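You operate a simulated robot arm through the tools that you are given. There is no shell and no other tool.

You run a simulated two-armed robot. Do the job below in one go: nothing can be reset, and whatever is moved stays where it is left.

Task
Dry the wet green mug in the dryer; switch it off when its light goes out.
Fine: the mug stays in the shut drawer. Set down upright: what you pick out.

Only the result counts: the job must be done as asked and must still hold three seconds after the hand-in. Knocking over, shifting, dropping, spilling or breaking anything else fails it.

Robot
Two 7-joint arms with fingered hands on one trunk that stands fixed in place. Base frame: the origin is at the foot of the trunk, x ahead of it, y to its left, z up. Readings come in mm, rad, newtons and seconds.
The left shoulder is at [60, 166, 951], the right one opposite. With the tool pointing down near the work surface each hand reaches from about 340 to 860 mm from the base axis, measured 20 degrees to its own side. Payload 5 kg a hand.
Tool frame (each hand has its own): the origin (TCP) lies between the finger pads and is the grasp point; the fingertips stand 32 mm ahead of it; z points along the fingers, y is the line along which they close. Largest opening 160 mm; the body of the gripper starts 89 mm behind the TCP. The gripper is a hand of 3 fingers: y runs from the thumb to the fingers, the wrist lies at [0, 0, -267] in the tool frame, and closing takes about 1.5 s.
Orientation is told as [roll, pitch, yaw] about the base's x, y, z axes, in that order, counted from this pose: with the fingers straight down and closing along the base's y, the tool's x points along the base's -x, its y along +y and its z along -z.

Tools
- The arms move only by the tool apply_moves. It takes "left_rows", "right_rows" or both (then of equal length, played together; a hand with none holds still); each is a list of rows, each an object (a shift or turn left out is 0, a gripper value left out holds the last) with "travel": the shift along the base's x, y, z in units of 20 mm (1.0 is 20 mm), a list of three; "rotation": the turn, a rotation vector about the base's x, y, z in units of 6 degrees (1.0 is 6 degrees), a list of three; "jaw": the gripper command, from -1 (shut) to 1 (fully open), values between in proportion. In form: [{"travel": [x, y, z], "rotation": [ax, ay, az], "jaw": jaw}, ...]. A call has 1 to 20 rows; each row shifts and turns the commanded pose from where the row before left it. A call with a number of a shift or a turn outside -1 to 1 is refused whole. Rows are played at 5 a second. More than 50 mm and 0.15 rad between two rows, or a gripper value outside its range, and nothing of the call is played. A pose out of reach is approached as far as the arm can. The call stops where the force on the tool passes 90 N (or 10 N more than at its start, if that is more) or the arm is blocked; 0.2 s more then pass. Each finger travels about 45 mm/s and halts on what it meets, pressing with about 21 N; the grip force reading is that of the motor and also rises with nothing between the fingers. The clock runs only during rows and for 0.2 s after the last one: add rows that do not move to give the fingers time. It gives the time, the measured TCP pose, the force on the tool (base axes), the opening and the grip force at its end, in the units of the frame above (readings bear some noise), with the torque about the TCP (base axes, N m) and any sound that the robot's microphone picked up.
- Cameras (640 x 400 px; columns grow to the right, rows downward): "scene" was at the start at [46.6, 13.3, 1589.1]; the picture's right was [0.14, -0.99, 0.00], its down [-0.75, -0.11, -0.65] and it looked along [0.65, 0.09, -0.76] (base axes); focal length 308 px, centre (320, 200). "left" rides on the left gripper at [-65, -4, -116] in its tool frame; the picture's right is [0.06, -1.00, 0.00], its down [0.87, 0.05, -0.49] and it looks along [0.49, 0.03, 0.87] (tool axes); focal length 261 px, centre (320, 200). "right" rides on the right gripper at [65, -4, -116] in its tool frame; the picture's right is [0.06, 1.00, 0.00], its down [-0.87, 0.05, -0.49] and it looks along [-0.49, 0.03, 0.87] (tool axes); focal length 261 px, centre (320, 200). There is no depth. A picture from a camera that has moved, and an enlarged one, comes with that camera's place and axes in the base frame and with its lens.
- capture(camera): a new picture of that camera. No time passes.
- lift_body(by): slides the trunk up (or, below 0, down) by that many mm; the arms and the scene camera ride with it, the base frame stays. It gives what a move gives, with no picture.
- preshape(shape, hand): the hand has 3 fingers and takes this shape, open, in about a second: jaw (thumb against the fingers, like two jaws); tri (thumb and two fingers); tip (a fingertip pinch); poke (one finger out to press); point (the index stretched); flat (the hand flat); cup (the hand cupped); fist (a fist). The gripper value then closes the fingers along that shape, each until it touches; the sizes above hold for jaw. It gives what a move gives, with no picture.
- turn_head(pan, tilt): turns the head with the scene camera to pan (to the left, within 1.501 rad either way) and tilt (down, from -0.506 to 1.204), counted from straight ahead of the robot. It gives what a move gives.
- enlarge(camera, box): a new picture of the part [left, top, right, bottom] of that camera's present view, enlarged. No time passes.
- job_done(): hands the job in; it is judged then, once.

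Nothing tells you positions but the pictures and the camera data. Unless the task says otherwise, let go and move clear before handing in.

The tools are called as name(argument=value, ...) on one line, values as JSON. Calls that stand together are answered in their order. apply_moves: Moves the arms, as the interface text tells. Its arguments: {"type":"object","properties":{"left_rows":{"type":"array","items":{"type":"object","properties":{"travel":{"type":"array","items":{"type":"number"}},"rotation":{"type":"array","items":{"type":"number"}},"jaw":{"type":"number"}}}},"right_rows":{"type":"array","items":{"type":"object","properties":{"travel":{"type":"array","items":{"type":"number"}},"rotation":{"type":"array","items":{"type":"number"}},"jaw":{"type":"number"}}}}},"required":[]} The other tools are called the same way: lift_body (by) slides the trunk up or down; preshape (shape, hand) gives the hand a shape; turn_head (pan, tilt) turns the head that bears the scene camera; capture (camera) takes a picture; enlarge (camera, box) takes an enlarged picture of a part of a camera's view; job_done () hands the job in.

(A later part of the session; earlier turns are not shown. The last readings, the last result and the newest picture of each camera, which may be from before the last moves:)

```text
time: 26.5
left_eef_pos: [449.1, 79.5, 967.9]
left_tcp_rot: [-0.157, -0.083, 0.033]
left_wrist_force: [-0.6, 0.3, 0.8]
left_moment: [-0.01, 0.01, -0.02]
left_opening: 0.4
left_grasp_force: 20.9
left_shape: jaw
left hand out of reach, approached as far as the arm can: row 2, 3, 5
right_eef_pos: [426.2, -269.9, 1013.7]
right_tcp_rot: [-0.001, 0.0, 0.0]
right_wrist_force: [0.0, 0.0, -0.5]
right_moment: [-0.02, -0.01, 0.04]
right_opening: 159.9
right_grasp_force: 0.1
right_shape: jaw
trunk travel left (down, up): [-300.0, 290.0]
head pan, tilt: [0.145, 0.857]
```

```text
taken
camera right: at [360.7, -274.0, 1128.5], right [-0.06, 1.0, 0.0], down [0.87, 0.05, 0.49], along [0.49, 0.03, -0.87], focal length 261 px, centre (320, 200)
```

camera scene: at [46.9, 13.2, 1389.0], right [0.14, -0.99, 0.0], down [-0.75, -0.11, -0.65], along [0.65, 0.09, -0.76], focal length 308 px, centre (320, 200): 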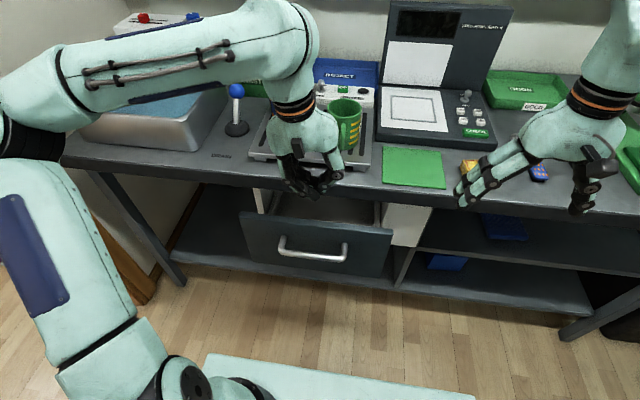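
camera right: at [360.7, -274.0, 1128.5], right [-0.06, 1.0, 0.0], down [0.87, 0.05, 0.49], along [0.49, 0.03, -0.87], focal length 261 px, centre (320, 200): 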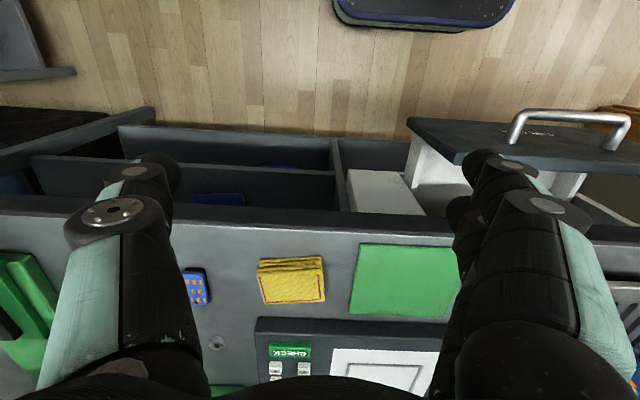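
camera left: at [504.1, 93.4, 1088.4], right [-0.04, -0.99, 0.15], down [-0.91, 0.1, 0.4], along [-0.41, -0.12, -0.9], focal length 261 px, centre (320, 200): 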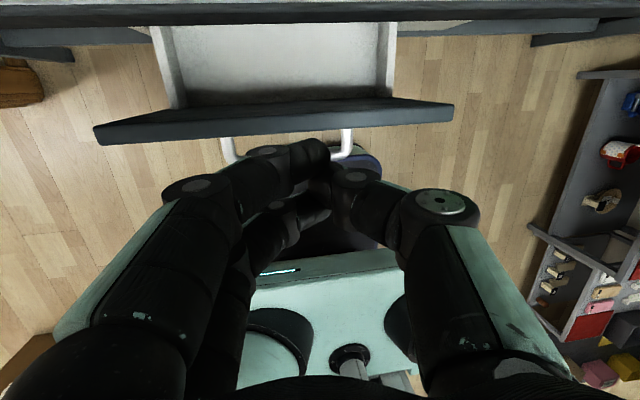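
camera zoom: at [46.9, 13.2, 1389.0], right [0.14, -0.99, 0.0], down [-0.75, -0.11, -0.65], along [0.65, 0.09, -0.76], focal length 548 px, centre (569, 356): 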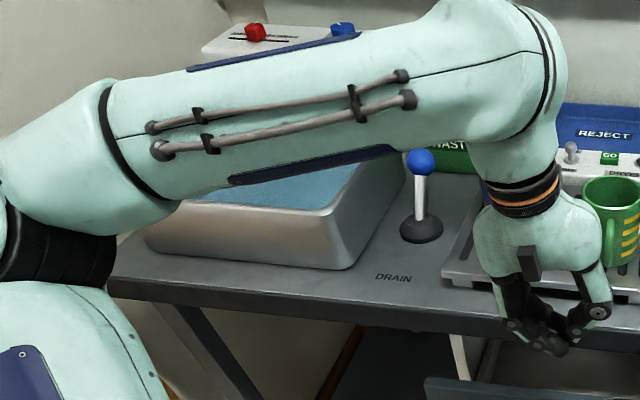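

The forearm runs in front of the bench, clear of the basin. I'll finish straightening the hand.

apply_moves(left_rows=[{"travel": [0.9, 0, 0], "rotation": [0.5, 0.27, -0.1]}, {"travel": [0.9, 0, 0], "rotation": [0.5, 0.27, -0.1]}, {"travel": [0, 0, 0], "rotation": [0.5, 0.26, -0.1]}, {}])

capture(camera="scene")

```text
time: 27.5
left_eef_pos: [449.4, 75.9, 968.8]
left_tcp_rot: [-0.159, -0.082, 0.035]
left_wrist_force: [-0.4, 1.0, 0.0]
left_moment: [0.03, 0.01, 0.01]
left_opening: 0.0
left_grasp_force: 20.9
left_shape: jaw
left hand out of reach, approached as far as the arm can: row 1, 2, 3
right_eef_pos: [425.3, -269.7, 1013.2]
right_tcp_rot: [-0.001, -0.001, 0.0]
right_wrist_force: [0.9, 1.0, -0.2]
right_moment: [-0.02, -0.02, 0.0]
right_opening: 160.3
right_grasp_force: 0.0
right_shape: jaw
trunk travel left (down, up): [-300.0, 290.0]
head pan, tilt: [0.145, 0.857]
```

```text
taken
camera scene: at [46.6, 13.2, 1389.1], right [0.14, -0.99, 0.0], down [-0.75, -0.11, -0.65], along [0.65, 0.09, -0.76], focal length 308 px, centre (320, 200)
```

scene: 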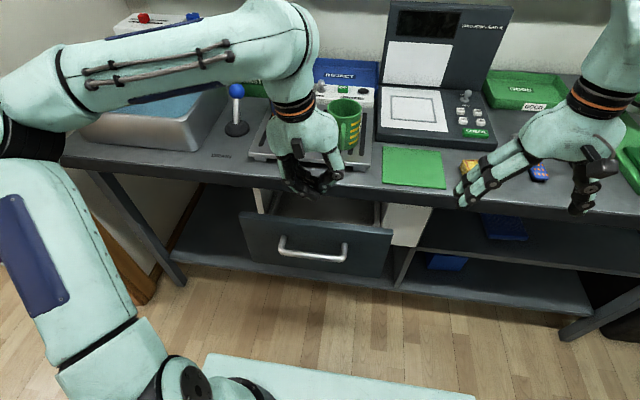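

The wrist is stuck at a joint limit in this posture. I'll move the hand up and to the left, toward its natural position, and straighten it there.

apply_moves(left_rows=[{"travel": [0, 1, 0.5]}, {"travel": [0, 1, 0.5]}, {"travel": [0, 1, 0.5]}, {"travel": [0, 1, 0.5]}, {"travel": [0, 1, 0.5]}, {"travel": [0, 1, 0.5]}])

capture(camera="scene")

```text
time: 28.9
left_eef_pos: [448.9, 78.8, 969.0]
left_tcp_rot: [-0.157, -0.083, 0.036]
left_wrist_force: [-1.0, -0.5, 1.0]
left_moment: [0.01, 0.01, -0.03]
left_opening: 0.0
left_grasp_force: 20.8
left_shape: jaw
left hand out of reach, approached as far as the arm can: row 1, 2, 3, 4, 5, 6
right_eef_pos: [425.5, -269.3, 1012.6]
right_tcp_rot: [0.001, 0.0, -0.001]
right_wrist_force: [-0.1, 0.0, 0.1]
right_moment: [0.02, 0.0, -0.03]
right_opening: 159.9
right_grasp_force: 0.0
right_shape: jaw
trunk travel left (down, up): [-300.0, 290.0]
head pan, tilt: [0.145, 0.857]
```

```text
taken
camera scene: at [46.6, 13.2, 1389.1], right [0.14, -0.99, 0.0], down [-0.75, -0.11, -0.65], along [0.65, 0.09, -0.76], focal length 308 px, centre (320, 200)
```

scene: 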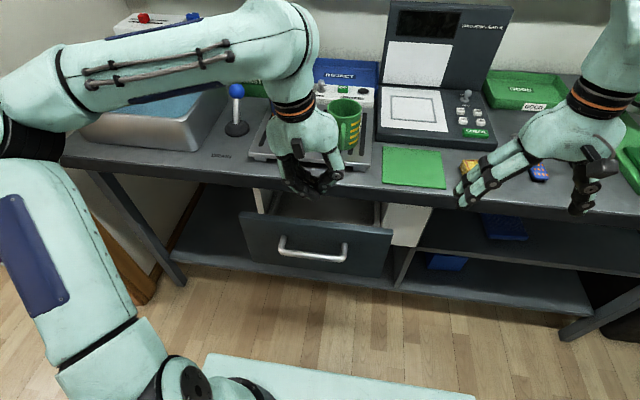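

Every direction I tried is blocked from here. I'll back out the way I came, turning the wrist back to +90° first.

apply_moves(left_rows=[{"rotation": [0, 0, 1]}, {"rotation": [0, 0, 1]}, {"rotation": [0, 0, 1]}, {"rotation": [0, 0, 1]}])

apply_moves(left_rows=[{"travel": [0, 0, 1]}, {"travel": [0, 0, 1]}, {"travel": [0, 0, 1]}])

capture(camera="scene")

```text
time: 29.9
left_eef_pos: [447.6, 77.3, 969.5]
left_tcp_rot: [-0.158, -0.082, 0.455]
left_wrist_force: [0.0, -0.4, -0.4]
left_moment: [-0.01, 0.02, 0.0]
left_opening: 0.0
left_grasp_force: 20.6
left_shape: jaw
right_eef_pos: [424.9, -270.4, 1013.0]
right_tcp_rot: [-0.002, 0.0, 0.0]
right_wrist_force: [-0.2, -0.2, 0.2]
right_moment: [-0.01, 0.0, 0.02]
right_opening: 159.6
right_grasp_force: 0.0
right_shape: jaw
trunk travel left (down, up): [-300.0, 290.0]
head pan, tilt: [0.145, 0.857]
```

```text
time: 30.7
left_eef_pos: [447.9, 76.6, 980.4]
left_tcp_rot: [-0.156, -0.083, 0.454]
left_wrist_force: [0.3, 0.7, 0.2]
left_moment: [-0.02, 0.02, 0.0]
left_opening: 0.0
left_grasp_force: 20.8
left_shape: jaw
left hand out of reach, approached as far as the arm can: row 1, 2, 3
right_eef_pos: [425.5, -270.8, 1013.7]
right_tcp_rot: [0.0, 0.001, 0.0]
right_wrist_force: [0.3, 0.5, -0.6]
right_moment: [0.04, 0.0, 0.02]
right_opening: 159.8
right_grasp_force: 0.1
right_shape: jaw
trunk travel left (down, up): [-300.0, 290.0]
head pan, tilt: [0.145, 0.857]
```

```text
taken
camera scene: at [46.4, 13.1, 1389.1], right [0.14, -0.99, 0.0], down [-0.75, -0.11, -0.65], along [0.65, 0.09, -0.76], focal length 308 px, centre (320, 200)
```

scene: 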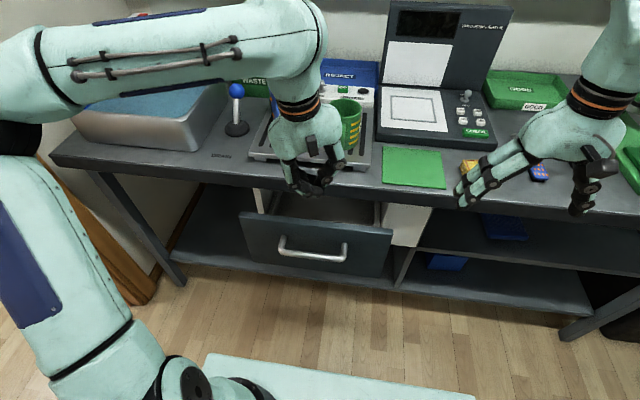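

The low trunk makes the wrist bend too far for a downward-pointing hand this high. I'll raise the trunk so that the hand sits lower relative to the shoulder.

lift_body(by=150)

apply_moves(left_rows=[{"travel": [0, 0, -1]}, {"travel": [0, 0, -1]}, {"travel": [0, 0, -1]}, {"travel": [0, 0, -1]}, {"travel": [0, 0, -1]}])

capture(camera="scene")

```text
time: 32.4
left_eef_pos: [447.3, 77.6, 1129.7]
left_tcp_rot: [-0.158, -0.081, 0.454]
left_wrist_force: [0.1, 0.1, 0.0]
left_moment: [-0.02, -0.03, -0.03]
left_opening: 0.1
left_grasp_force: 20.7
left_shape: jaw
right_eef_pos: [425.5, -269.7, 1162.6]
right_tcp_rot: [0.0, 0.001, 0.001]
right_wrist_force: [-0.9, 0.0, -0.2]
right_moment: [-0.01, 0.02, -0.03]
right_opening: 159.9
right_grasp_force: 0.1
right_shape: jaw
trunk travel left (down, up): [-450.0, 140.0]
head pan, tilt: [0.145, 0.857]
```

```text
time: 33.6
left_eef_pos: [445.7, 76.7, 1029.9]
left_tcp_rot: [-0.156, -0.083, 0.451]
left_wrist_force: [-0.3, -1.4, -0.5]
left_moment: [0.01, 0.02, 0.0]
left_opening: 0.0
left_grasp_force: 20.4
left_shape: jaw
right_eef_pos: [424.4, -269.9, 1163.5]
right_tcp_rot: [0.001, -0.001, 0.001]
right_wrist_force: [0.4, -0.5, -0.6]
right_moment: [0.01, 0.0, -0.01]
right_opening: 159.8
right_grasp_force: 0.0
right_shape: jaw
trunk travel left (down, up): [-450.0, 140.0]
head pan, tilt: [0.145, 0.857]
```

```text
taken
camera scene: at [46.7, 13.1, 1539.1], right [0.14, -0.99, 0.0], down [-0.75, -0.11, -0.65], along [0.65, 0.09, -0.76], focal length 308 px, centre (320, 200)
```

scene: 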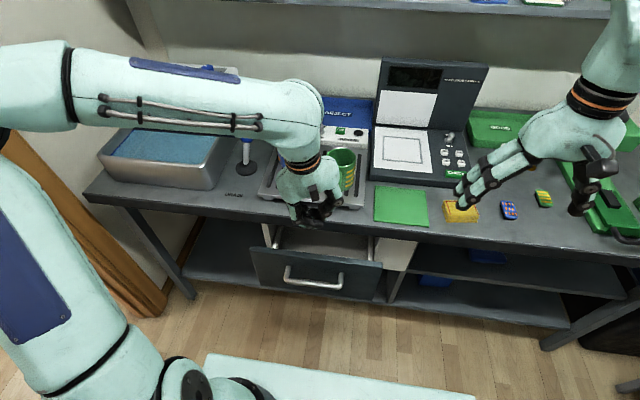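

That freed the arm. Now I straighten the hand again.

apply_moves(left_rows=[{"rotation": [0, 0, -0.9]}, {"rotation": [0, 0, -0.9]}, {"rotation": [0, 0, -0.9]}, {"rotation": [0, 0, -0.9]}, {"rotation": [0, 0, -0.72]}, {"travel": [0.8, 0, 0], "rotation": [0, 0.8, 0]}, {"travel": [0.8, 0, 0], "rotation": [0.75, 0, 0]}, {"travel": [0, 0, 0], "rotation": [0.75, 0, 0]}])

capture(camera="left")

capture(camera="scene")

```text
time: 35.4
left_eef_pos: [479.4, 76.7, 1028.4]
left_tcp_rot: [0.0, 0.002, 0.0]
left_wrist_force: [-0.7, 0.0, 0.0]
left_moment: [0.02, 0.01, 0.02]
left_opening: 0.0
left_grasp_force: 20.9
left_shape: jaw
right_eef_pos: [424.9, -269.6, 1162.3]
right_tcp_rot: [0.0, -0.001, 0.0]
right_wrist_force: [1.1, 0.4, -0.5]
right_moment: [-0.02, 0.02, 0.05]
right_opening: 159.8
right_grasp_force: 0.1
right_shape: jaw
trunk travel left (down, up): [-450.0, 140.0]
head pan, tilt: [0.145, 0.857]
```

```text
taken
camera left: at [544.5, 72.2, 1143.4], right [-0.06, -1.0, 0.0], down [-0.87, 0.05, 0.49], along [-0.49, 0.03, -0.87], focal length 261 px, centre (320, 200)
```

left: 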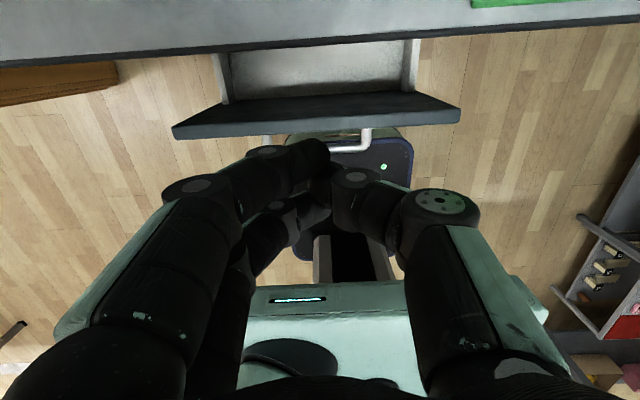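

```text
taken
camera scene: at [46.8, 13.1, 1539.0], right [0.14, -0.99, 0.0], down [-0.75, -0.11, -0.65], along [0.65, 0.09, -0.76], focal length 308 px, centre (320, 200)
```

scene: 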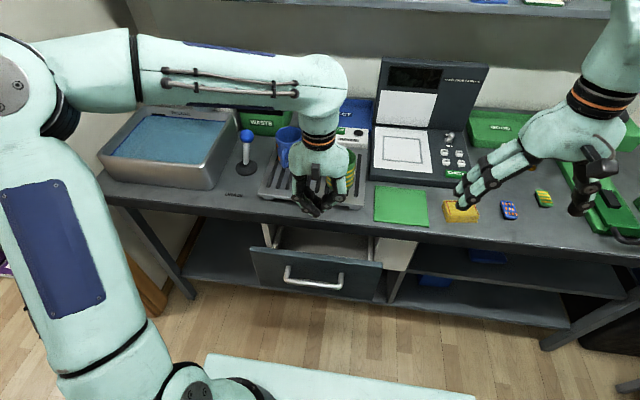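

The hand is straight again. The drawer front's inner face is at about x≈475 and its top at about z≈820. I'll dip the closed fingers into the drawer just behind the front panel.

apply_moves(left_rows=[{"travel": [0.9, 0.15, 0]}, {"travel": [0.75, 0, -1]}, {"travel": [0, 0, -1]}, {"travel": [0, 0, -1]}, {"travel": [0, 0, -1]}, {"travel": [0, 0, -1]}, {"travel": [0, 0, -1]}, {"travel": [0, 0, -1]}])

capture(camera="left")

capture(camera="scene")

```text
time: 37.2
left_eef_pos: [512.9, 78.5, 891.7]
left_tcp_rot: [0.002, 0.003, 0.001]
left_wrist_force: [0.5, 0.2, 0.2]
left_moment: [-0.01, -0.04, 0.01]
left_opening: 0.1
left_grasp_force: 21.3
left_shape: jaw
right_eef_pos: [425.6, -269.4, 1162.7]
right_tcp_rot: [0.0, 0.0, 0.0]
right_wrist_force: [-0.3, 1.7, 0.4]
right_moment: [0.02, -0.01, 0.0]
right_opening: 160.0
right_grasp_force: 0.1
right_shape: jaw
trunk travel left (down, up): [-450.0, 140.0]
head pan, tilt: [0.145, 0.857]
```

```text
taken
camera left: at [578.2, 73.8, 1007.1], right [-0.06, -1.0, 0.0], down [-0.87, 0.05, 0.49], along [-0.49, 0.03, -0.87], focal length 261 px, centre (320, 200)
```

left: 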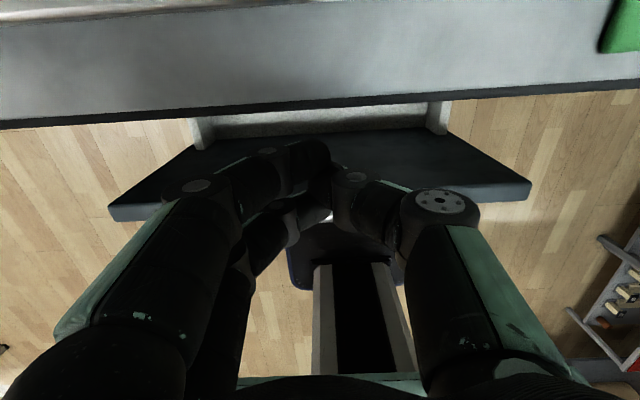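

```text
taken
camera scene: at [46.8, 13.0, 1539.1], right [0.14, -0.99, 0.0], down [-0.75, -0.11, -0.65], along [0.65, 0.09, -0.76], focal length 308 px, centre (320, 200)
```

scene: 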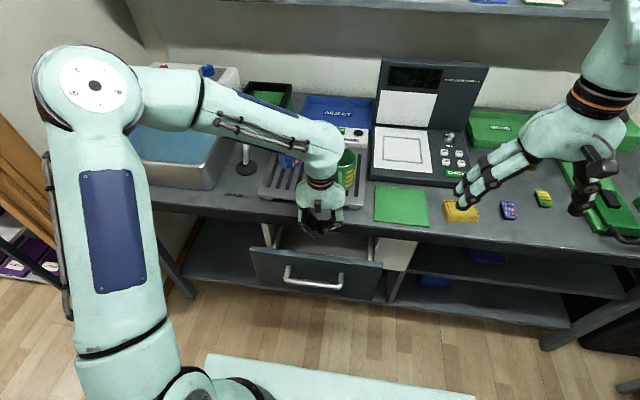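

apply_moves(left_rows=[{"travel": [0, 0, -1]}, {"travel": [0, 0, -1]}, {"travel": [0, 0, -1]}, {"travel": [0, 0, -1]}])

capture(camera="left")

```text
time: 38.2
left_eef_pos: [513.7, 80.0, 809.4]
left_tcp_rot: [0.0, 0.001, -0.001]
left_wrist_force: [-0.6, 0.4, -0.6]
left_moment: [-0.05, -0.02, 0.02]
left_opening: 0.2
left_grasp_force: 21.4
left_shape: jaw
right_eef_pos: [425.4, -269.7, 1163.2]
right_tcp_rot: [-0.001, 0.0, 0.0]
right_wrist_force: [-1.2, -0.6, -0.3]
right_moment: [0.01, 0.01, 0.0]
right_opening: 159.7
right_grasp_force: 0.0
right_shape: jaw
trunk travel left (down, up): [-450.0, 140.0]
head pan, tilt: [0.145, 0.857]
```

```text
taken
camera left: at [578.8, 75.9, 924.6], right [-0.06, -1.0, 0.0], down [-0.87, 0.05, 0.49], along [-0.49, 0.03, -0.87], focal length 261 px, centre (320, 200)
```

left: 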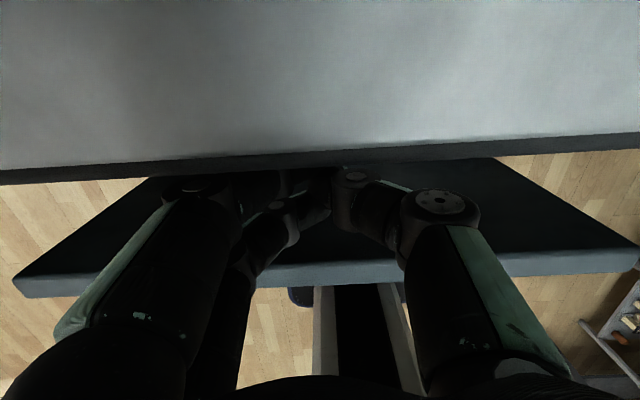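

The fingers are behind the panel. Now I pull toward myself.

apply_moves(left_rows=[{"travel": [-0.6, 0, 0]}, {"travel": [-0.6, 0, 0]}, {"travel": [-0.6, 0, 0]}, {"travel": [-0.6, 0, 0]}, {"travel": [-0.6, 0, 0]}])

capture(camera="left")

capture(camera="scene")

```text
time: 39.4
left_eef_pos: [452.3, 78.7, 811.9]
left_tcp_rot: [-0.001, 0.004, 0.003]
left_wrist_force: [0.2, 0.4, -0.2]
left_moment: [0.03, 0.03, 0.0]
left_opening: 0.2
left_grasp_force: 21.1
left_shape: jaw
right_eef_pos: [425.8, -270.0, 1162.6]
right_tcp_rot: [-0.001, 0.001, 0.0]
right_wrist_force: [0.6, 1.0, -0.5]
right_moment: [0.0, 0.01, 0.02]
right_opening: 159.8
right_grasp_force: 0.1
right_shape: jaw
trunk travel left (down, up): [-450.0, 140.0]
head pan, tilt: [0.145, 0.857]
```

```text
taken
camera left: at [516.8, 74.7, 926.4], right [-0.06, -1.0, 0.0], down [-0.87, 0.05, 0.49], along [-0.49, 0.03, -0.87], focal length 261 px, centre (320, 200)
```

left: 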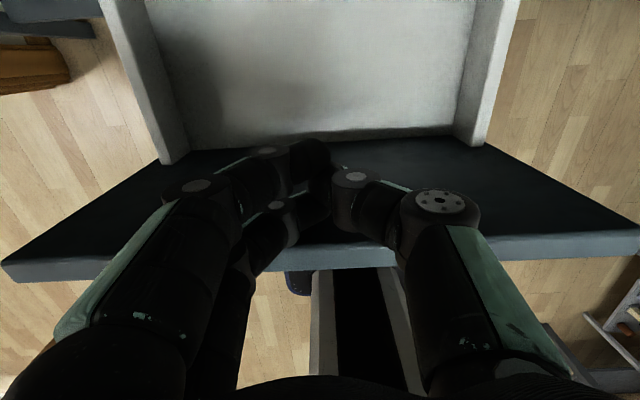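

```text
taken
camera scene: at [46.4, 13.1, 1539.1], right [0.14, -0.99, 0.0], down [-0.75, -0.11, -0.65], along [0.65, 0.09, -0.76], focal length 308 px, centre (320, 200)
```

scene: 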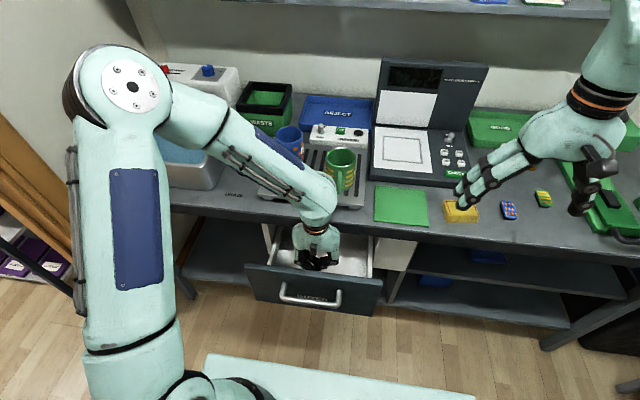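

The drawer follows easily. I'll pull about 65 mm more.

apply_moves(left_rows=[{"travel": [-0.6, 0, 0]}, {"travel": [-0.6, 0, 0]}, {"travel": [-0.6, 0, 0]}, {"travel": [-0.6, 0, 0]}, {"travel": [-0.6, 0, 0]}, {"travel": [-0.3, 0, 0]}])

capture(camera="left")

capture(camera="scene")

```text
time: 40.8
left_eef_pos: [384.1, 79.8, 810.2]
left_tcp_rot: [0.0, 0.0, 0.001]
left_wrist_force: [1.3, 0.8, 0.2]
left_moment: [-0.02, 0.01, -0.02]
left_opening: 0.0
left_grasp_force: 21.4
left_shape: jaw
right_eef_pos: [425.0, -269.8, 1162.8]
right_tcp_rot: [0.0, 0.0, 0.001]
right_wrist_force: [-1.0, 0.2, -0.3]
right_moment: [-0.01, 0.0, 0.01]
right_opening: 159.9
right_grasp_force: 0.0
right_shape: jaw
trunk travel left (down, up): [-450.0, 140.0]
head pan, tilt: [0.145, 0.857]
```

```text
taken
camera left: at [450.6, 75.3, 925.6], right [-0.06, -1.0, 0.0], down [-0.87, 0.05, 0.49], along [-0.49, 0.03, -0.87], focal length 261 px, centre (320, 200)
```

left: 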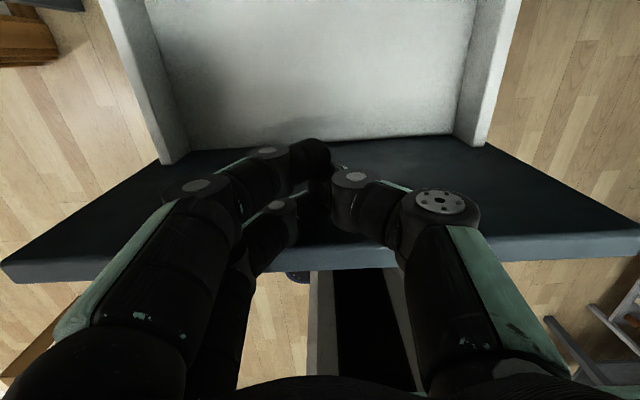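

```text
taken
camera scene: at [46.5, 13.1, 1539.1], right [0.14, -0.99, 0.0], down [-0.75, -0.11, -0.65], along [0.65, 0.09, -0.76], focal length 308 px, centre (320, 200)
```

scene: 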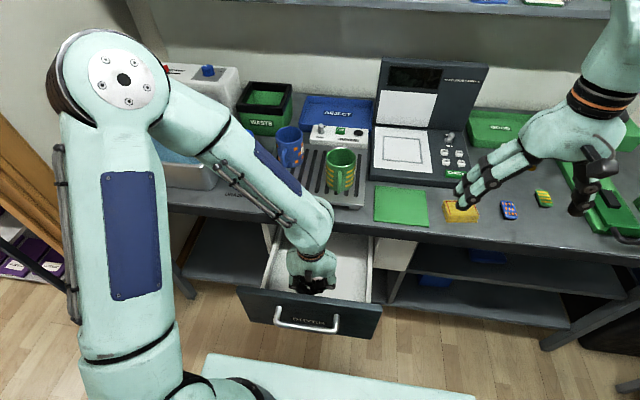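

The drawer is open about 200 mm, its inner face near x≈374 and the floor at about z≈670. I'll lift the hand out, then move it high over the green mug.

apply_moves(left_rows=[{"travel": [0.7, 0, 0]}, {"travel": [0.3, 0, 0.8]}, {"travel": [0, 0, 1]}, {"travel": [0, 0, 1]}, {"travel": [0, 0, 1]}, {"travel": [0, 0, 1]}, {"travel": [0, 0, 1]}, {"travel": [0, 0, 1]}, {"travel": [0, 0, 1]}, {"travel": [0, 0, 1]}, {"travel": [0, 0, 1]}, {"travel": [0, 0, 1]}, {"travel": [0, 0, 1]}, {"travel": [0, 0, 1]}, {"travel": [0, 0, 1]}])

apply_moves(left_rows=[{"travel": [1, -0.1, 0.2], "jaw": 0.4}, {"travel": [1, -0.1, 0.2]}, {"travel": [1, -0.1, 0.2]}, {"travel": [1, -0.1, 0.2]}, {"travel": [1, -0.1, 0.2]}, {"travel": [1, -0.1, 0.2]}, {"travel": [1, -0.1, 0.2]}, {"travel": [1, -0.1, 0.2]}, {"travel": [1, -0.1, 0]}, {"travel": [1, -0.1, 0]}])

capture(camera="left")

capture(camera="scene")

```text
time: 44.0
left_eef_pos: [406.8, 80.2, 1044.0]
left_tcp_rot: [-0.001, -0.002, 0.001]
left_wrist_force: [0.7, -0.8, 0.1]
left_moment: [0.0, 0.03, 0.04]
left_opening: 0.0
left_grasp_force: 20.6
left_shape: jaw
left hand out of reach, approached as far as the arm can: row 14, 15
right_eef_pos: [425.2, -269.7, 1163.3]
right_tcp_rot: [-0.001, 0.0, 0.0]
right_wrist_force: [-0.5, -0.2, -0.1]
right_moment: [-0.01, 0.01, -0.02]
right_opening: 160.0
right_grasp_force: 0.0
right_shape: jaw
trunk travel left (down, up): [-450.0, 140.0]
head pan, tilt: [0.145, 0.857]
```

```text
time: 46.2
left_eef_pos: [607.6, 59.0, 1080.1]
left_tcp_rot: [0.0, 0.001, -0.001]
left_wrist_force: [0.4, -0.2, 0.1]
left_moment: [0.01, 0.06, -0.01]
left_opening: 111.6
left_grasp_force: 0.0
left_shape: jaw
right_eef_pos: [426.4, -270.1, 1163.0]
right_tcp_rot: [0.0, 0.001, 0.0]
right_wrist_force: [-0.2, 0.5, 0.4]
right_moment: [0.0, 0.0, 0.02]
right_opening: 159.8
right_grasp_force: 0.1
right_shape: jaw
trunk travel left (down, up): [-450.0, 140.0]
head pan, tilt: [0.145, 0.857]
```

```text
taken
camera left: at [672.5, 54.7, 1195.3], right [-0.06, -1.0, 0.0], down [-0.87, 0.05, 0.49], along [-0.49, 0.03, -0.87], focal length 261 px, centre (320, 200)
```

left: 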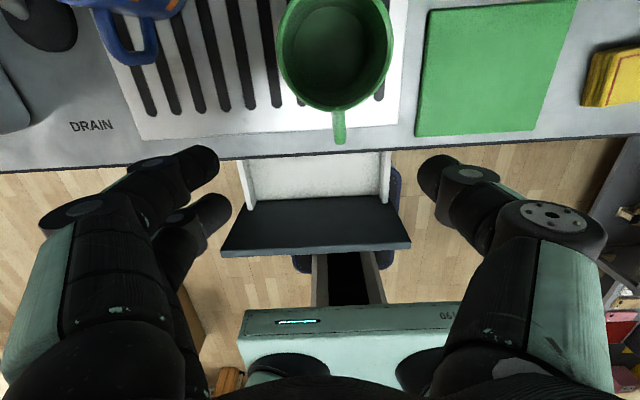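

```text
taken
camera scene: at [47.0, 12.9, 1539.0], right [0.14, -0.99, 0.0], down [-0.75, -0.11, -0.65], along [0.65, 0.09, -0.76], focal length 308 px, centre (320, 200)
```

scene: 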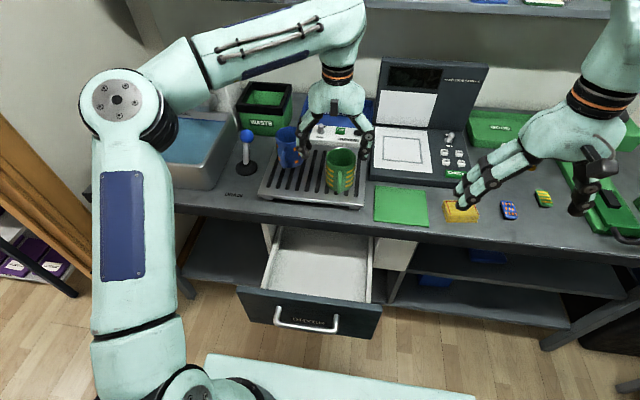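

The view shows the mug with its handle toward me and its rim near (675, 45). I'll refine that from the scene camera.

enlarge(camera="scene", box=[300, 120, 396, 216])

enlarge(camera="left", box=[240, 0, 440, 150])

```text
4.17 times, centred on (348, 168) of scene
camera zoom: at [47.0, 12.9, 1539.0], right [0.14, -0.99, 0.0], down [-0.75, -0.11, -0.65], along [0.65, 0.09, -0.76], focal length 1283 px, centre (203, 333)
```

zoom: 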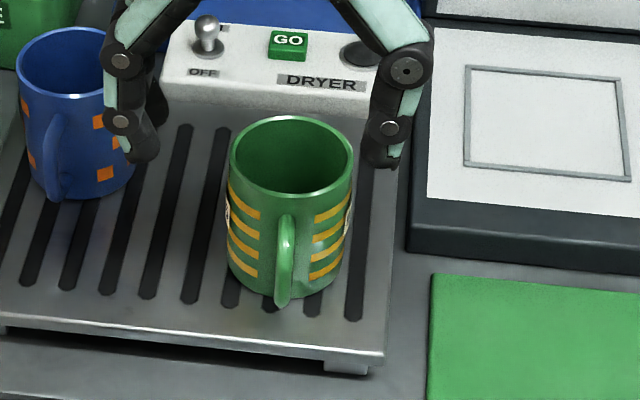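

```text
2.67 times, centred on (340, 75) of left
camera zoom: at [672.5, 54.7, 1195.3], right [-0.06, -1.0, 0.0], down [-0.87, 0.05, 0.49], along [-0.49, 0.03, -0.87], focal length 695 px, centre (267, 533)
```

zoom: 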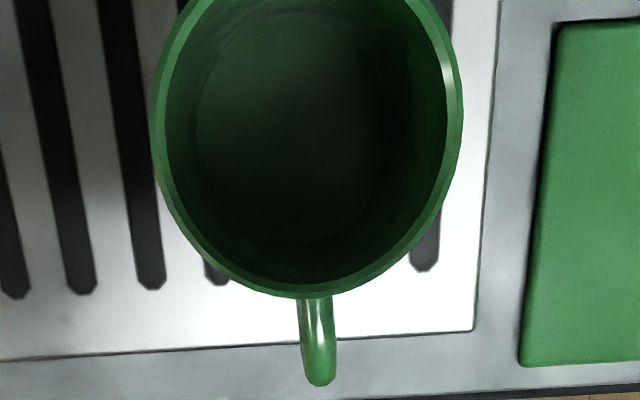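

The mug centre is at about (676, 44), the rim at z≈988 and the diameter about 80 mm. I'll move over it and check before descending.

apply_moves(left_rows=[{"travel": [0.85, -0.19, 0]}, {"travel": [0.85, -0.19, 0]}, {"travel": [0.85, -0.19, 0]}, {"travel": [0.85, -0.18, 0]}, {}])

capture(camera="left")

capture(camera="scene")

```text
time: 47.4
left_eef_pos: [674.6, 44.0, 1078.9]
left_tcp_rot: [0.0, -0.001, 0.001]
left_wrist_force: [0.5, 0.4, 0.1]
left_moment: [-0.02, -0.03, -0.03]
left_opening: 111.5
left_grasp_force: 0.1
left_shape: jaw
right_eef_pos: [425.1, -270.5, 1163.1]
right_tcp_rot: [0.0, 0.001, 0.0]
right_wrist_force: [0.1, 0.1, 0.7]
right_moment: [-0.03, 0.0, 0.0]
right_opening: 160.1
right_grasp_force: 0.1
right_shape: jaw
trunk travel left (down, up): [-450.0, 140.0]
head pan, tilt: [0.145, 0.857]
```

```text
taken
camera left: at [739.5, 40.1, 1194.4], right [-0.06, -1.0, 0.0], down [-0.87, 0.05, 0.49], along [-0.49, 0.03, -0.87], focal length 261 px, centre (320, 200)
```

left: 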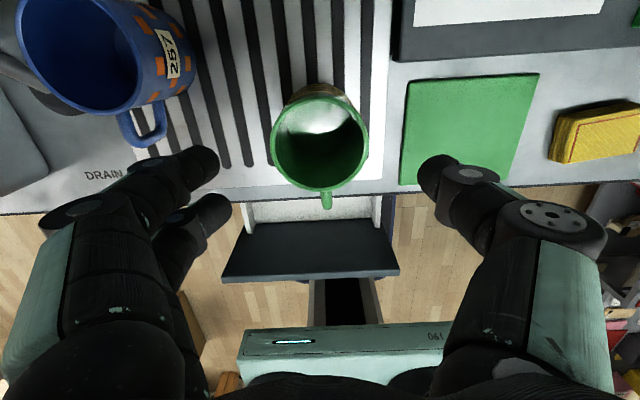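

```text
taken
camera scene: at [46.5, 13.2, 1539.1], right [0.14, -0.99, 0.0], down [-0.75, -0.11, -0.65], along [0.65, 0.09, -0.76], focal length 308 px, centre (320, 200)
```

scene: 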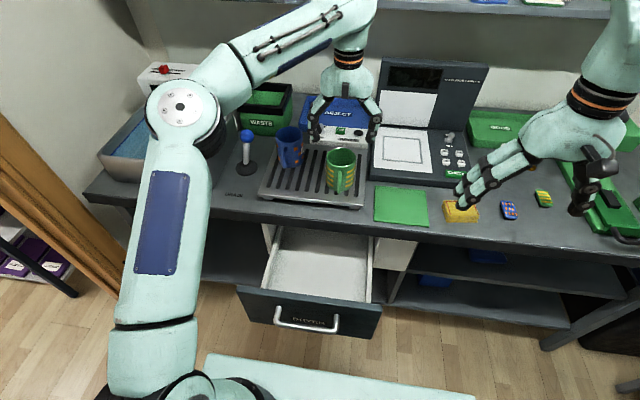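

The hand is centred over the mug. I'll descend so the fingers flank it about 35 mm below the rim.

apply_moves(left_rows=[{"travel": [0, 0, -0.9]}, {"travel": [0, 0, -0.9]}, {"travel": [0, 0, -0.9]}, {"travel": [0, 0, -0.9]}, {"travel": [0, 0, -0.9]}, {"travel": [0.05, 0, -0.9]}, {"travel": [0, 0, -0.9]}, {}])

capture(camera="left")

enlarge(camera="scene", box=[270, 90, 430, 220])

```text
time: 49.2
left_eef_pos: [673.3, 43.2, 951.9]
left_tcp_rot: [0.0, 0.001, 0.001]
left_wrist_force: [0.2, 0.7, 0.6]
left_moment: [0.0, 0.0, 0.02]
left_opening: 111.8
left_grasp_force: 0.1
left_shape: jaw
right_eef_pos: [425.5, -269.0, 1163.4]
right_tcp_rot: [0.0, 0.0, 0.0]
right_wrist_force: [-0.3, -0.2, -1.1]
right_moment: [0.0, 0.01, 0.01]
right_opening: 160.0
right_grasp_force: 0.1
right_shape: jaw
trunk travel left (down, up): [-450.0, 140.0]
head pan, tilt: [0.145, 0.857]
```

```text
taken
camera left: at [739.2, 40.1, 1067.8], right [-0.06, -1.0, 0.0], down [-0.87, 0.05, 0.49], along [-0.49, 0.03, -0.87], focal length 261 px, centre (320, 200)
```

left: 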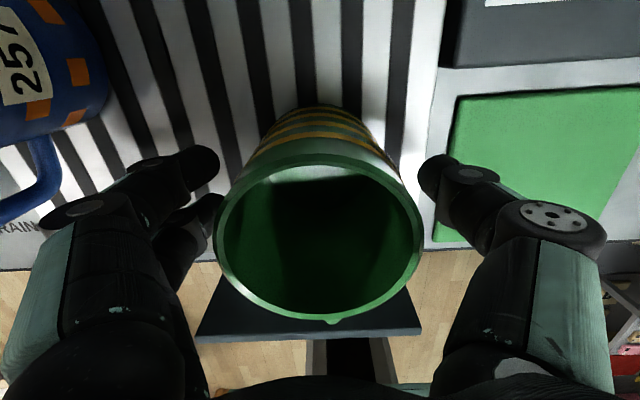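

```text
3.08 times, centred on (350, 155) of scene
camera zoom: at [46.5, 13.1, 1539.1], right [0.14, -0.99, 0.0], down [-0.75, -0.11, -0.65], along [0.65, 0.09, -0.76], focal length 948 px, centre (228, 338)
```

zoom: 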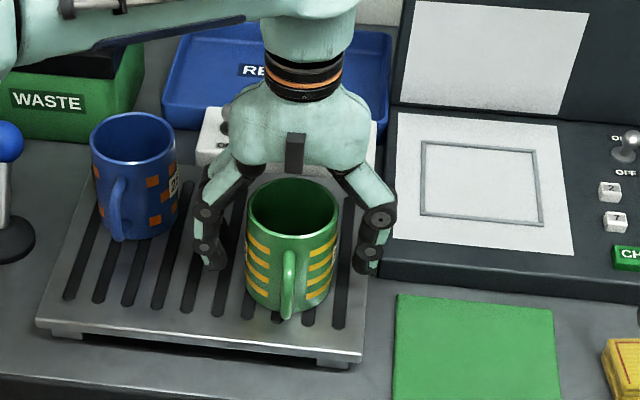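

The fingers flank the mug symmetrically. I'll close on it.

apply_moves(left_rows=[{"jaw": 0.1}, {"jaw": -0.2}, {"jaw": -0.2}, {"jaw": -0.2}, {"jaw": -0.2}, {"jaw": -0.2}])

capture(camera="left")

```text
time: 50.6
left_eef_pos: [674.2, 44.4, 953.1]
left_tcp_rot: [0.001, 0.0, 0.0]
left_wrist_force: [-0.1, 0.1, -0.2]
left_moment: [0.03, 0.04, -0.03]
left_opening: 70.6
left_grasp_force: 21.0
left_shape: jaw
right_eef_pos: [425.0, -269.9, 1162.6]
right_tcp_rot: [-0.001, -0.001, 0.0]
right_wrist_force: [0.1, -0.9, 0.3]
right_moment: [0.01, 0.01, -0.03]
right_opening: 160.0
right_grasp_force: 0.0
right_shape: jaw
trunk travel left (down, up): [-450.0, 140.0]
head pan, tilt: [0.145, 0.857]
```

```text
taken
camera left: at [739.4, 40.2, 1068.0], right [-0.06, -1.0, 0.0], down [-0.87, 0.05, 0.49], along [-0.49, 0.03, -0.87], focal length 261 px, centre (320, 200)
```

left: 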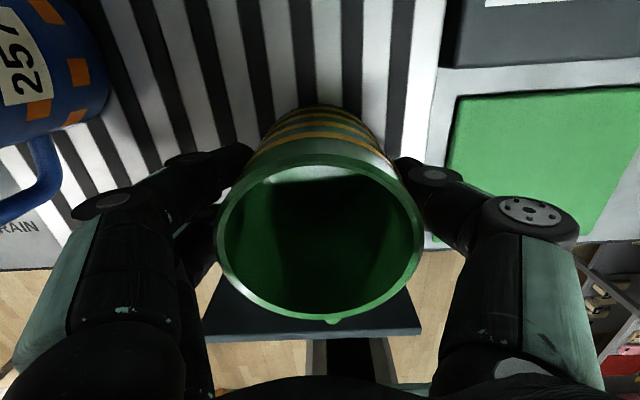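

The grip holds (21 N). I'll lift the mug a little and check.

apply_moves(left_rows=[{"jaw": -0.6}, {"travel": [0, 0, 0.5]}, {"travel": [0, 0, 0.8]}, {"travel": [0, 0, 1]}, {"travel": [0, 0, 1]}])

capture(camera="left")

capture(camera="scene")

```text
time: 51.8
left_eef_pos: [676.1, 43.8, 1019.8]
left_tcp_rot: [-0.001, 0.002, -0.001]
left_wrist_force: [-0.8, 0.0, -3.4]
left_moment: [0.0, -0.04, -0.01]
left_opening: 70.2
left_grasp_force: 21.7
left_shape: jaw
right_eef_pos: [424.6, -269.8, 1163.6]
right_tcp_rot: [-0.001, 0.0, -0.001]
right_wrist_force: [-0.3, -0.3, -0.6]
right_moment: [0.03, -0.05, -0.01]
right_opening: 159.9
right_grasp_force: 0.0
right_shape: jaw
trunk travel left (down, up): [-450.0, 140.0]
head pan, tilt: [0.145, 0.857]
```

```text
taken
camera left: at [740.8, 39.8, 1134.4], right [-0.06, -1.0, 0.0], down [-0.87, 0.05, 0.49], along [-0.49, 0.03, -0.87], focal length 261 px, centre (320, 200)
```

left: 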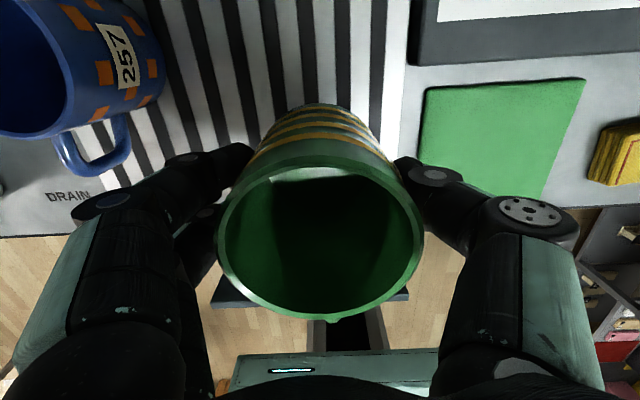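

```text
taken
camera scene: at [46.8, 13.3, 1539.0], right [0.14, -0.99, 0.0], down [-0.75, -0.11, -0.65], along [0.65, 0.09, -0.76], focal length 308 px, centre (320, 200)
```

scene: 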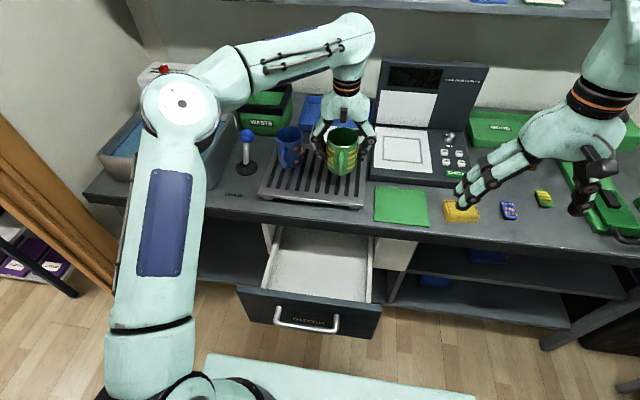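

The mug is secure. I'll carry it back over the open drawer.

apply_moves(left_rows=[{"travel": [-1, 0.1, 0]}, {"travel": [-1, 0.2, 0]}, {"travel": [-1, 0.2, 0]}, {"travel": [-1, 0.2, 0]}, {"travel": [-1, 0.2, 0]}, {"travel": [-1, 0.2, 0]}, {"travel": [-1, 0.2, 0]}, {"travel": [-1, 0.2, 0]}, {"travel": [-1, 0.2, 0]}, {"travel": [-1, 0.2, 0]}, {}])

capture(camera="left")

capture(camera="scene")

```text
time: 54.2
left_eef_pos: [476.0, 81.2, 1017.3]
left_tcp_rot: [0.001, 0.001, 0.002]
left_wrist_force: [-0.1, 0.1, -2.8]
left_moment: [0.0, 0.02, 0.0]
left_opening: 70.3
left_grasp_force: 20.8
left_shape: jaw
right_eef_pos: [425.8, -269.8, 1162.2]
right_tcp_rot: [0.0, -0.001, -0.001]
right_wrist_force: [-0.2, -0.1, -0.1]
right_moment: [-0.01, -0.01, 0.01]
right_opening: 159.9
right_grasp_force: 0.1
right_shape: jaw
trunk travel left (down, up): [-450.0, 140.0]
head pan, tilt: [0.145, 0.857]
```

```text
taken
camera left: at [541.0, 77.2, 1132.1], right [-0.06, -1.0, 0.0], down [-0.87, 0.05, 0.49], along [-0.49, 0.03, -0.87], focal length 261 px, centre (320, 200)
```

left: 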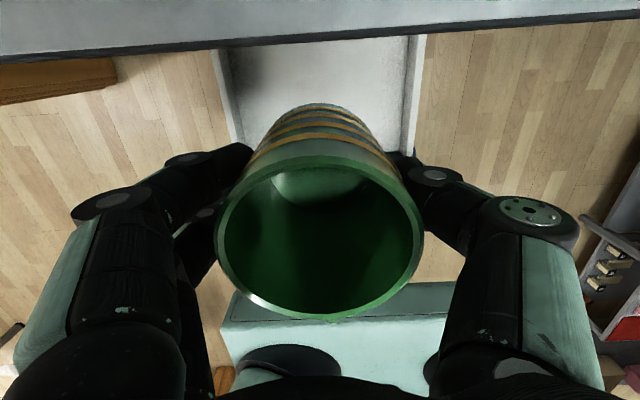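

```text
taken
camera scene: at [46.9, 13.1, 1539.0], right [0.14, -0.99, 0.0], down [-0.75, -0.11, -0.65], along [0.65, 0.09, -0.76], focal length 308 px, centre (320, 200)
```

scene: 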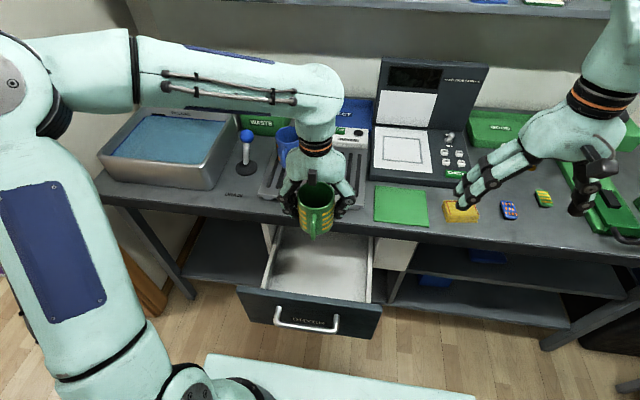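

apply_moves(left_rows=[{"travel": [0, 0, -1]}, {"travel": [0, 0, -1]}, {"travel": [0, 0, -1]}, {"travel": [0, 0, -1]}, {"travel": [0, 0, -1]}, {"travel": [0, 0, -1]}, {"travel": [0, 0, -1]}, {"travel": [0, 0, -1]}, {"travel": [0, 0, -1]}])

capture(camera="left")

enlarge(camera="scene", box=[230, 180, 410, 340])

```text
time: 56.2
left_eef_pos: [478.0, 82.6, 836.8]
left_tcp_rot: [-0.001, 0.001, 0.003]
left_wrist_force: [-0.1, 0.8, -3.5]
left_moment: [0.0, -0.02, 0.0]
left_opening: 70.1
left_grasp_force: 21.7
left_shape: jaw
right_eef_pos: [426.2, -270.1, 1162.6]
right_tcp_rot: [-0.001, 0.0, 0.0]
right_wrist_force: [0.4, -0.2, 0.1]
right_moment: [0.02, 0.06, -0.01]
right_opening: 159.7
right_grasp_force: 0.0
right_shape: jaw
trunk travel left (down, up): [-450.0, 140.0]
head pan, tilt: [0.145, 0.857]
```

```text
taken
camera left: at [542.9, 78.1, 951.7], right [-0.06, -1.0, 0.0], down [-0.87, 0.05, 0.49], along [-0.49, 0.03, -0.87], focal length 261 px, centre (320, 200)
```

left: 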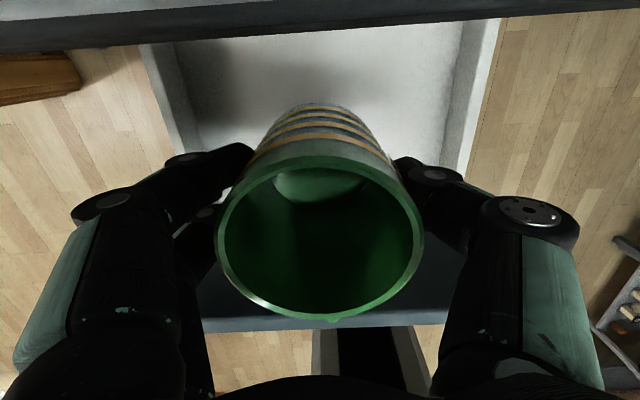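

```text
2.50 times, centred on (320, 260) of scene
camera zoom: at [47.1, 13.2, 1539.1], right [0.14, -0.99, 0.0], down [-0.75, -0.11, -0.65], along [0.65, 0.09, -0.76], focal length 770 px, centre (320, 50)
```

zoom: 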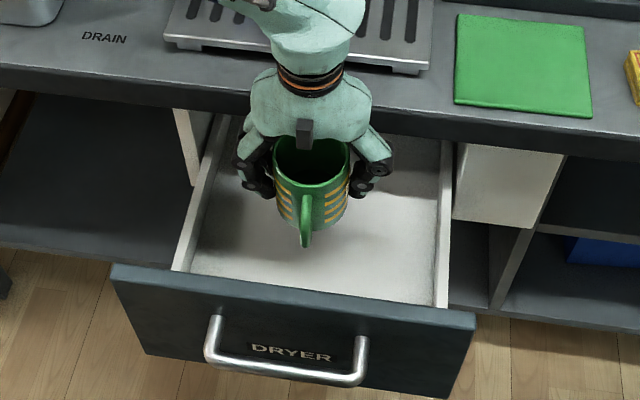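

The mug is going cleanly into the tray. I'll keep lowering, more slowly near the floor.

apply_moves(left_rows=[{"travel": [0, 0, -0.9]}, {"travel": [0, 0, -0.9]}, {"travel": [0, 0, -0.9]}, {"travel": [0, 0, -0.5]}, {"travel": [0, 0, -0.3]}])

enlarge(camera="scene", box=[230, 180, 410, 340])

capture(camera="left")

```text
time: 57.4
left_eef_pos: [474.9, 81.7, 766.5]
left_tcp_rot: [-0.001, 0.001, 0.004]
left_wrist_force: [0.6, -0.7, -2.3]
left_moment: [0.02, -0.01, 0.0]
left_opening: 70.3
left_grasp_force: 21.2
left_shape: jaw
right_eef_pos: [424.7, -269.4, 1161.1]
right_tcp_rot: [-0.001, 0.001, 0.0]
right_wrist_force: [0.4, -0.3, 0.7]
right_moment: [0.03, -0.01, 0.01]
right_opening: 159.9
right_grasp_force: 0.2
right_shape: jaw
trunk travel left (down, up): [-450.0, 140.0]
head pan, tilt: [0.145, 0.857]
```

```text
2.50 times, centred on (320, 260) of scene
camera zoom: at [46.8, 13.2, 1539.1], right [0.14, -0.99, 0.0], down [-0.75, -0.11, -0.65], along [0.65, 0.09, -0.76], focal length 770 px, centre (320, 50)
```

zoom: 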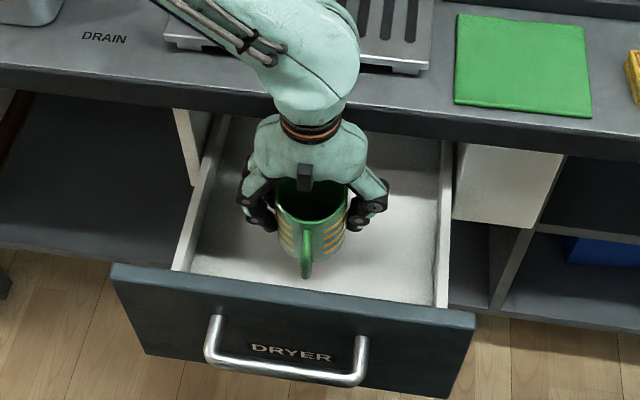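

```text
taken
camera left: at [539.9, 78.2, 882.4], right [-0.06, -1.0, 0.0], down [-0.87, 0.05, 0.49], along [-0.49, 0.03, -0.87], focal length 261 px, centre (320, 200)
```

left: 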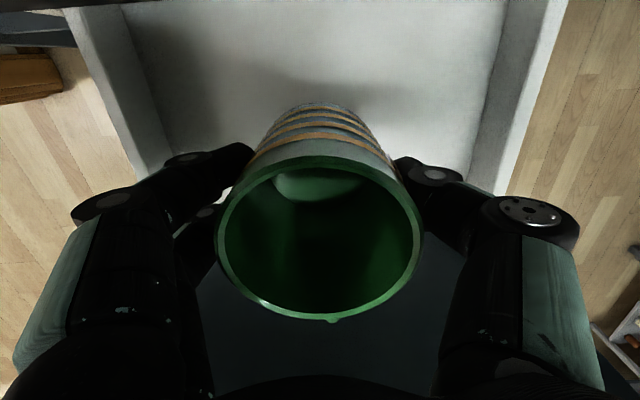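

The hand's camera will come close to the bench edge if I go lower here. I'll shift 12 mm toward me, which still leaves the mug handle clear of the front panel, and then ease down.

apply_moves(left_rows=[{"travel": [-0.6, 0, 0]}, {"travel": [0, 0, -0.4]}, {"travel": [0, 0, -0.4]}, {"travel": [0, 0, -0.2]}, {"travel": [0, 0, -0.2]}, {}])

capture(camera="left")

enlarge(camera="scene", box=[230, 180, 410, 340])

```text
time: 58.8
left_eef_pos: [462.9, 82.6, 744.1]
left_tcp_rot: [0.0, 0.002, -0.001]
left_wrist_force: [-0.5, -0.7, -3.4]
left_moment: [-0.01, -0.03, 0.0]
left_opening: 70.4
left_grasp_force: 21.5
left_shape: jaw
right_eef_pos: [425.4, -270.6, 1163.1]
right_tcp_rot: [0.001, -0.002, -0.001]
right_wrist_force: [-1.1, 0.5, 0.4]
right_moment: [0.0, -0.03, -0.01]
right_opening: 159.9
right_grasp_force: 0.0
right_shape: jaw
trunk travel left (down, up): [-450.0, 140.0]
head pan, tilt: [0.145, 0.857]
```

```text
taken
camera left: at [528.1, 78.1, 859.1], right [-0.06, -1.0, 0.0], down [-0.87, 0.05, 0.49], along [-0.49, 0.03, -0.87], focal length 261 px, centre (320, 200)
```

left: 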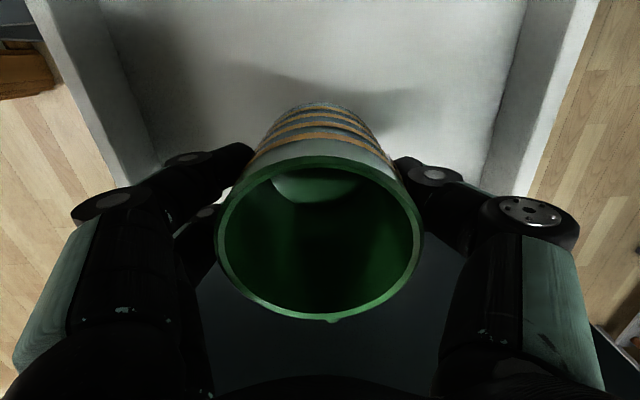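

```text
2.50 times, centred on (320, 260) of scene
camera zoom: at [46.7, 13.2, 1539.1], right [0.14, -0.99, 0.0], down [-0.75, -0.11, -0.65], along [0.65, 0.09, -0.76], focal length 770 px, centre (320, 50)
```

zoom: 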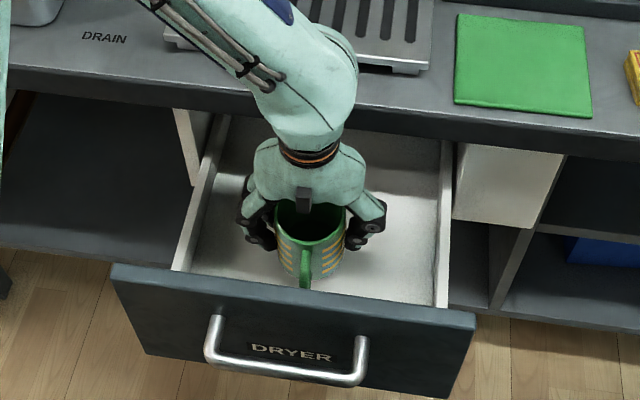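

apply_moves(left_rows=[{"travel": [0, 0, -0.2]}, {"travel": [0, 0, -0.2]}, {"travel": [0, 0, -0.2]}, {}])

capture(camera="left")

```text
time: 59.8
left_eef_pos: [463.5, 81.8, 731.6]
left_tcp_rot: [0.002, 0.002, 0.0]
left_wrist_force: [0.2, 0.1, -2.7]
left_moment: [0.02, -0.06, -0.02]
left_opening: 70.0
left_grasp_force: 21.4
left_shape: jaw
right_eef_pos: [425.0, -269.5, 1162.4]
right_tcp_rot: [-0.001, 0.0, -0.001]
right_wrist_force: [-0.8, -0.5, 0.4]
right_moment: [-0.02, 0.04, 0.01]
right_opening: 159.8
right_grasp_force: 0.1
right_shape: jaw
trunk travel left (down, up): [-450.0, 140.0]
head pan, tilt: [0.145, 0.857]
```

```text
taken
camera left: at [528.1, 77.6, 846.1], right [-0.06, -1.0, 0.0], down [-0.87, 0.05, 0.49], along [-0.49, 0.03, -0.87], focal length 261 px, centre (320, 200)
```

left: 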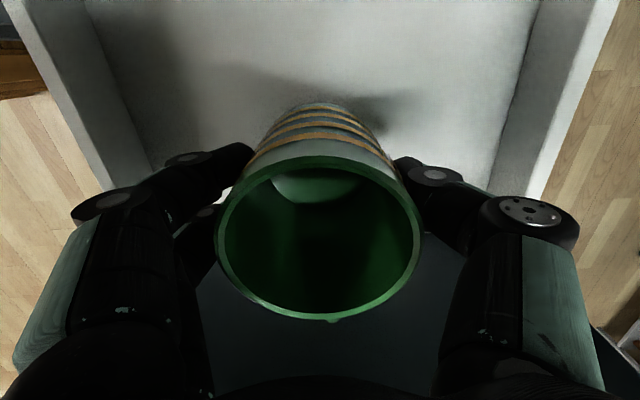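

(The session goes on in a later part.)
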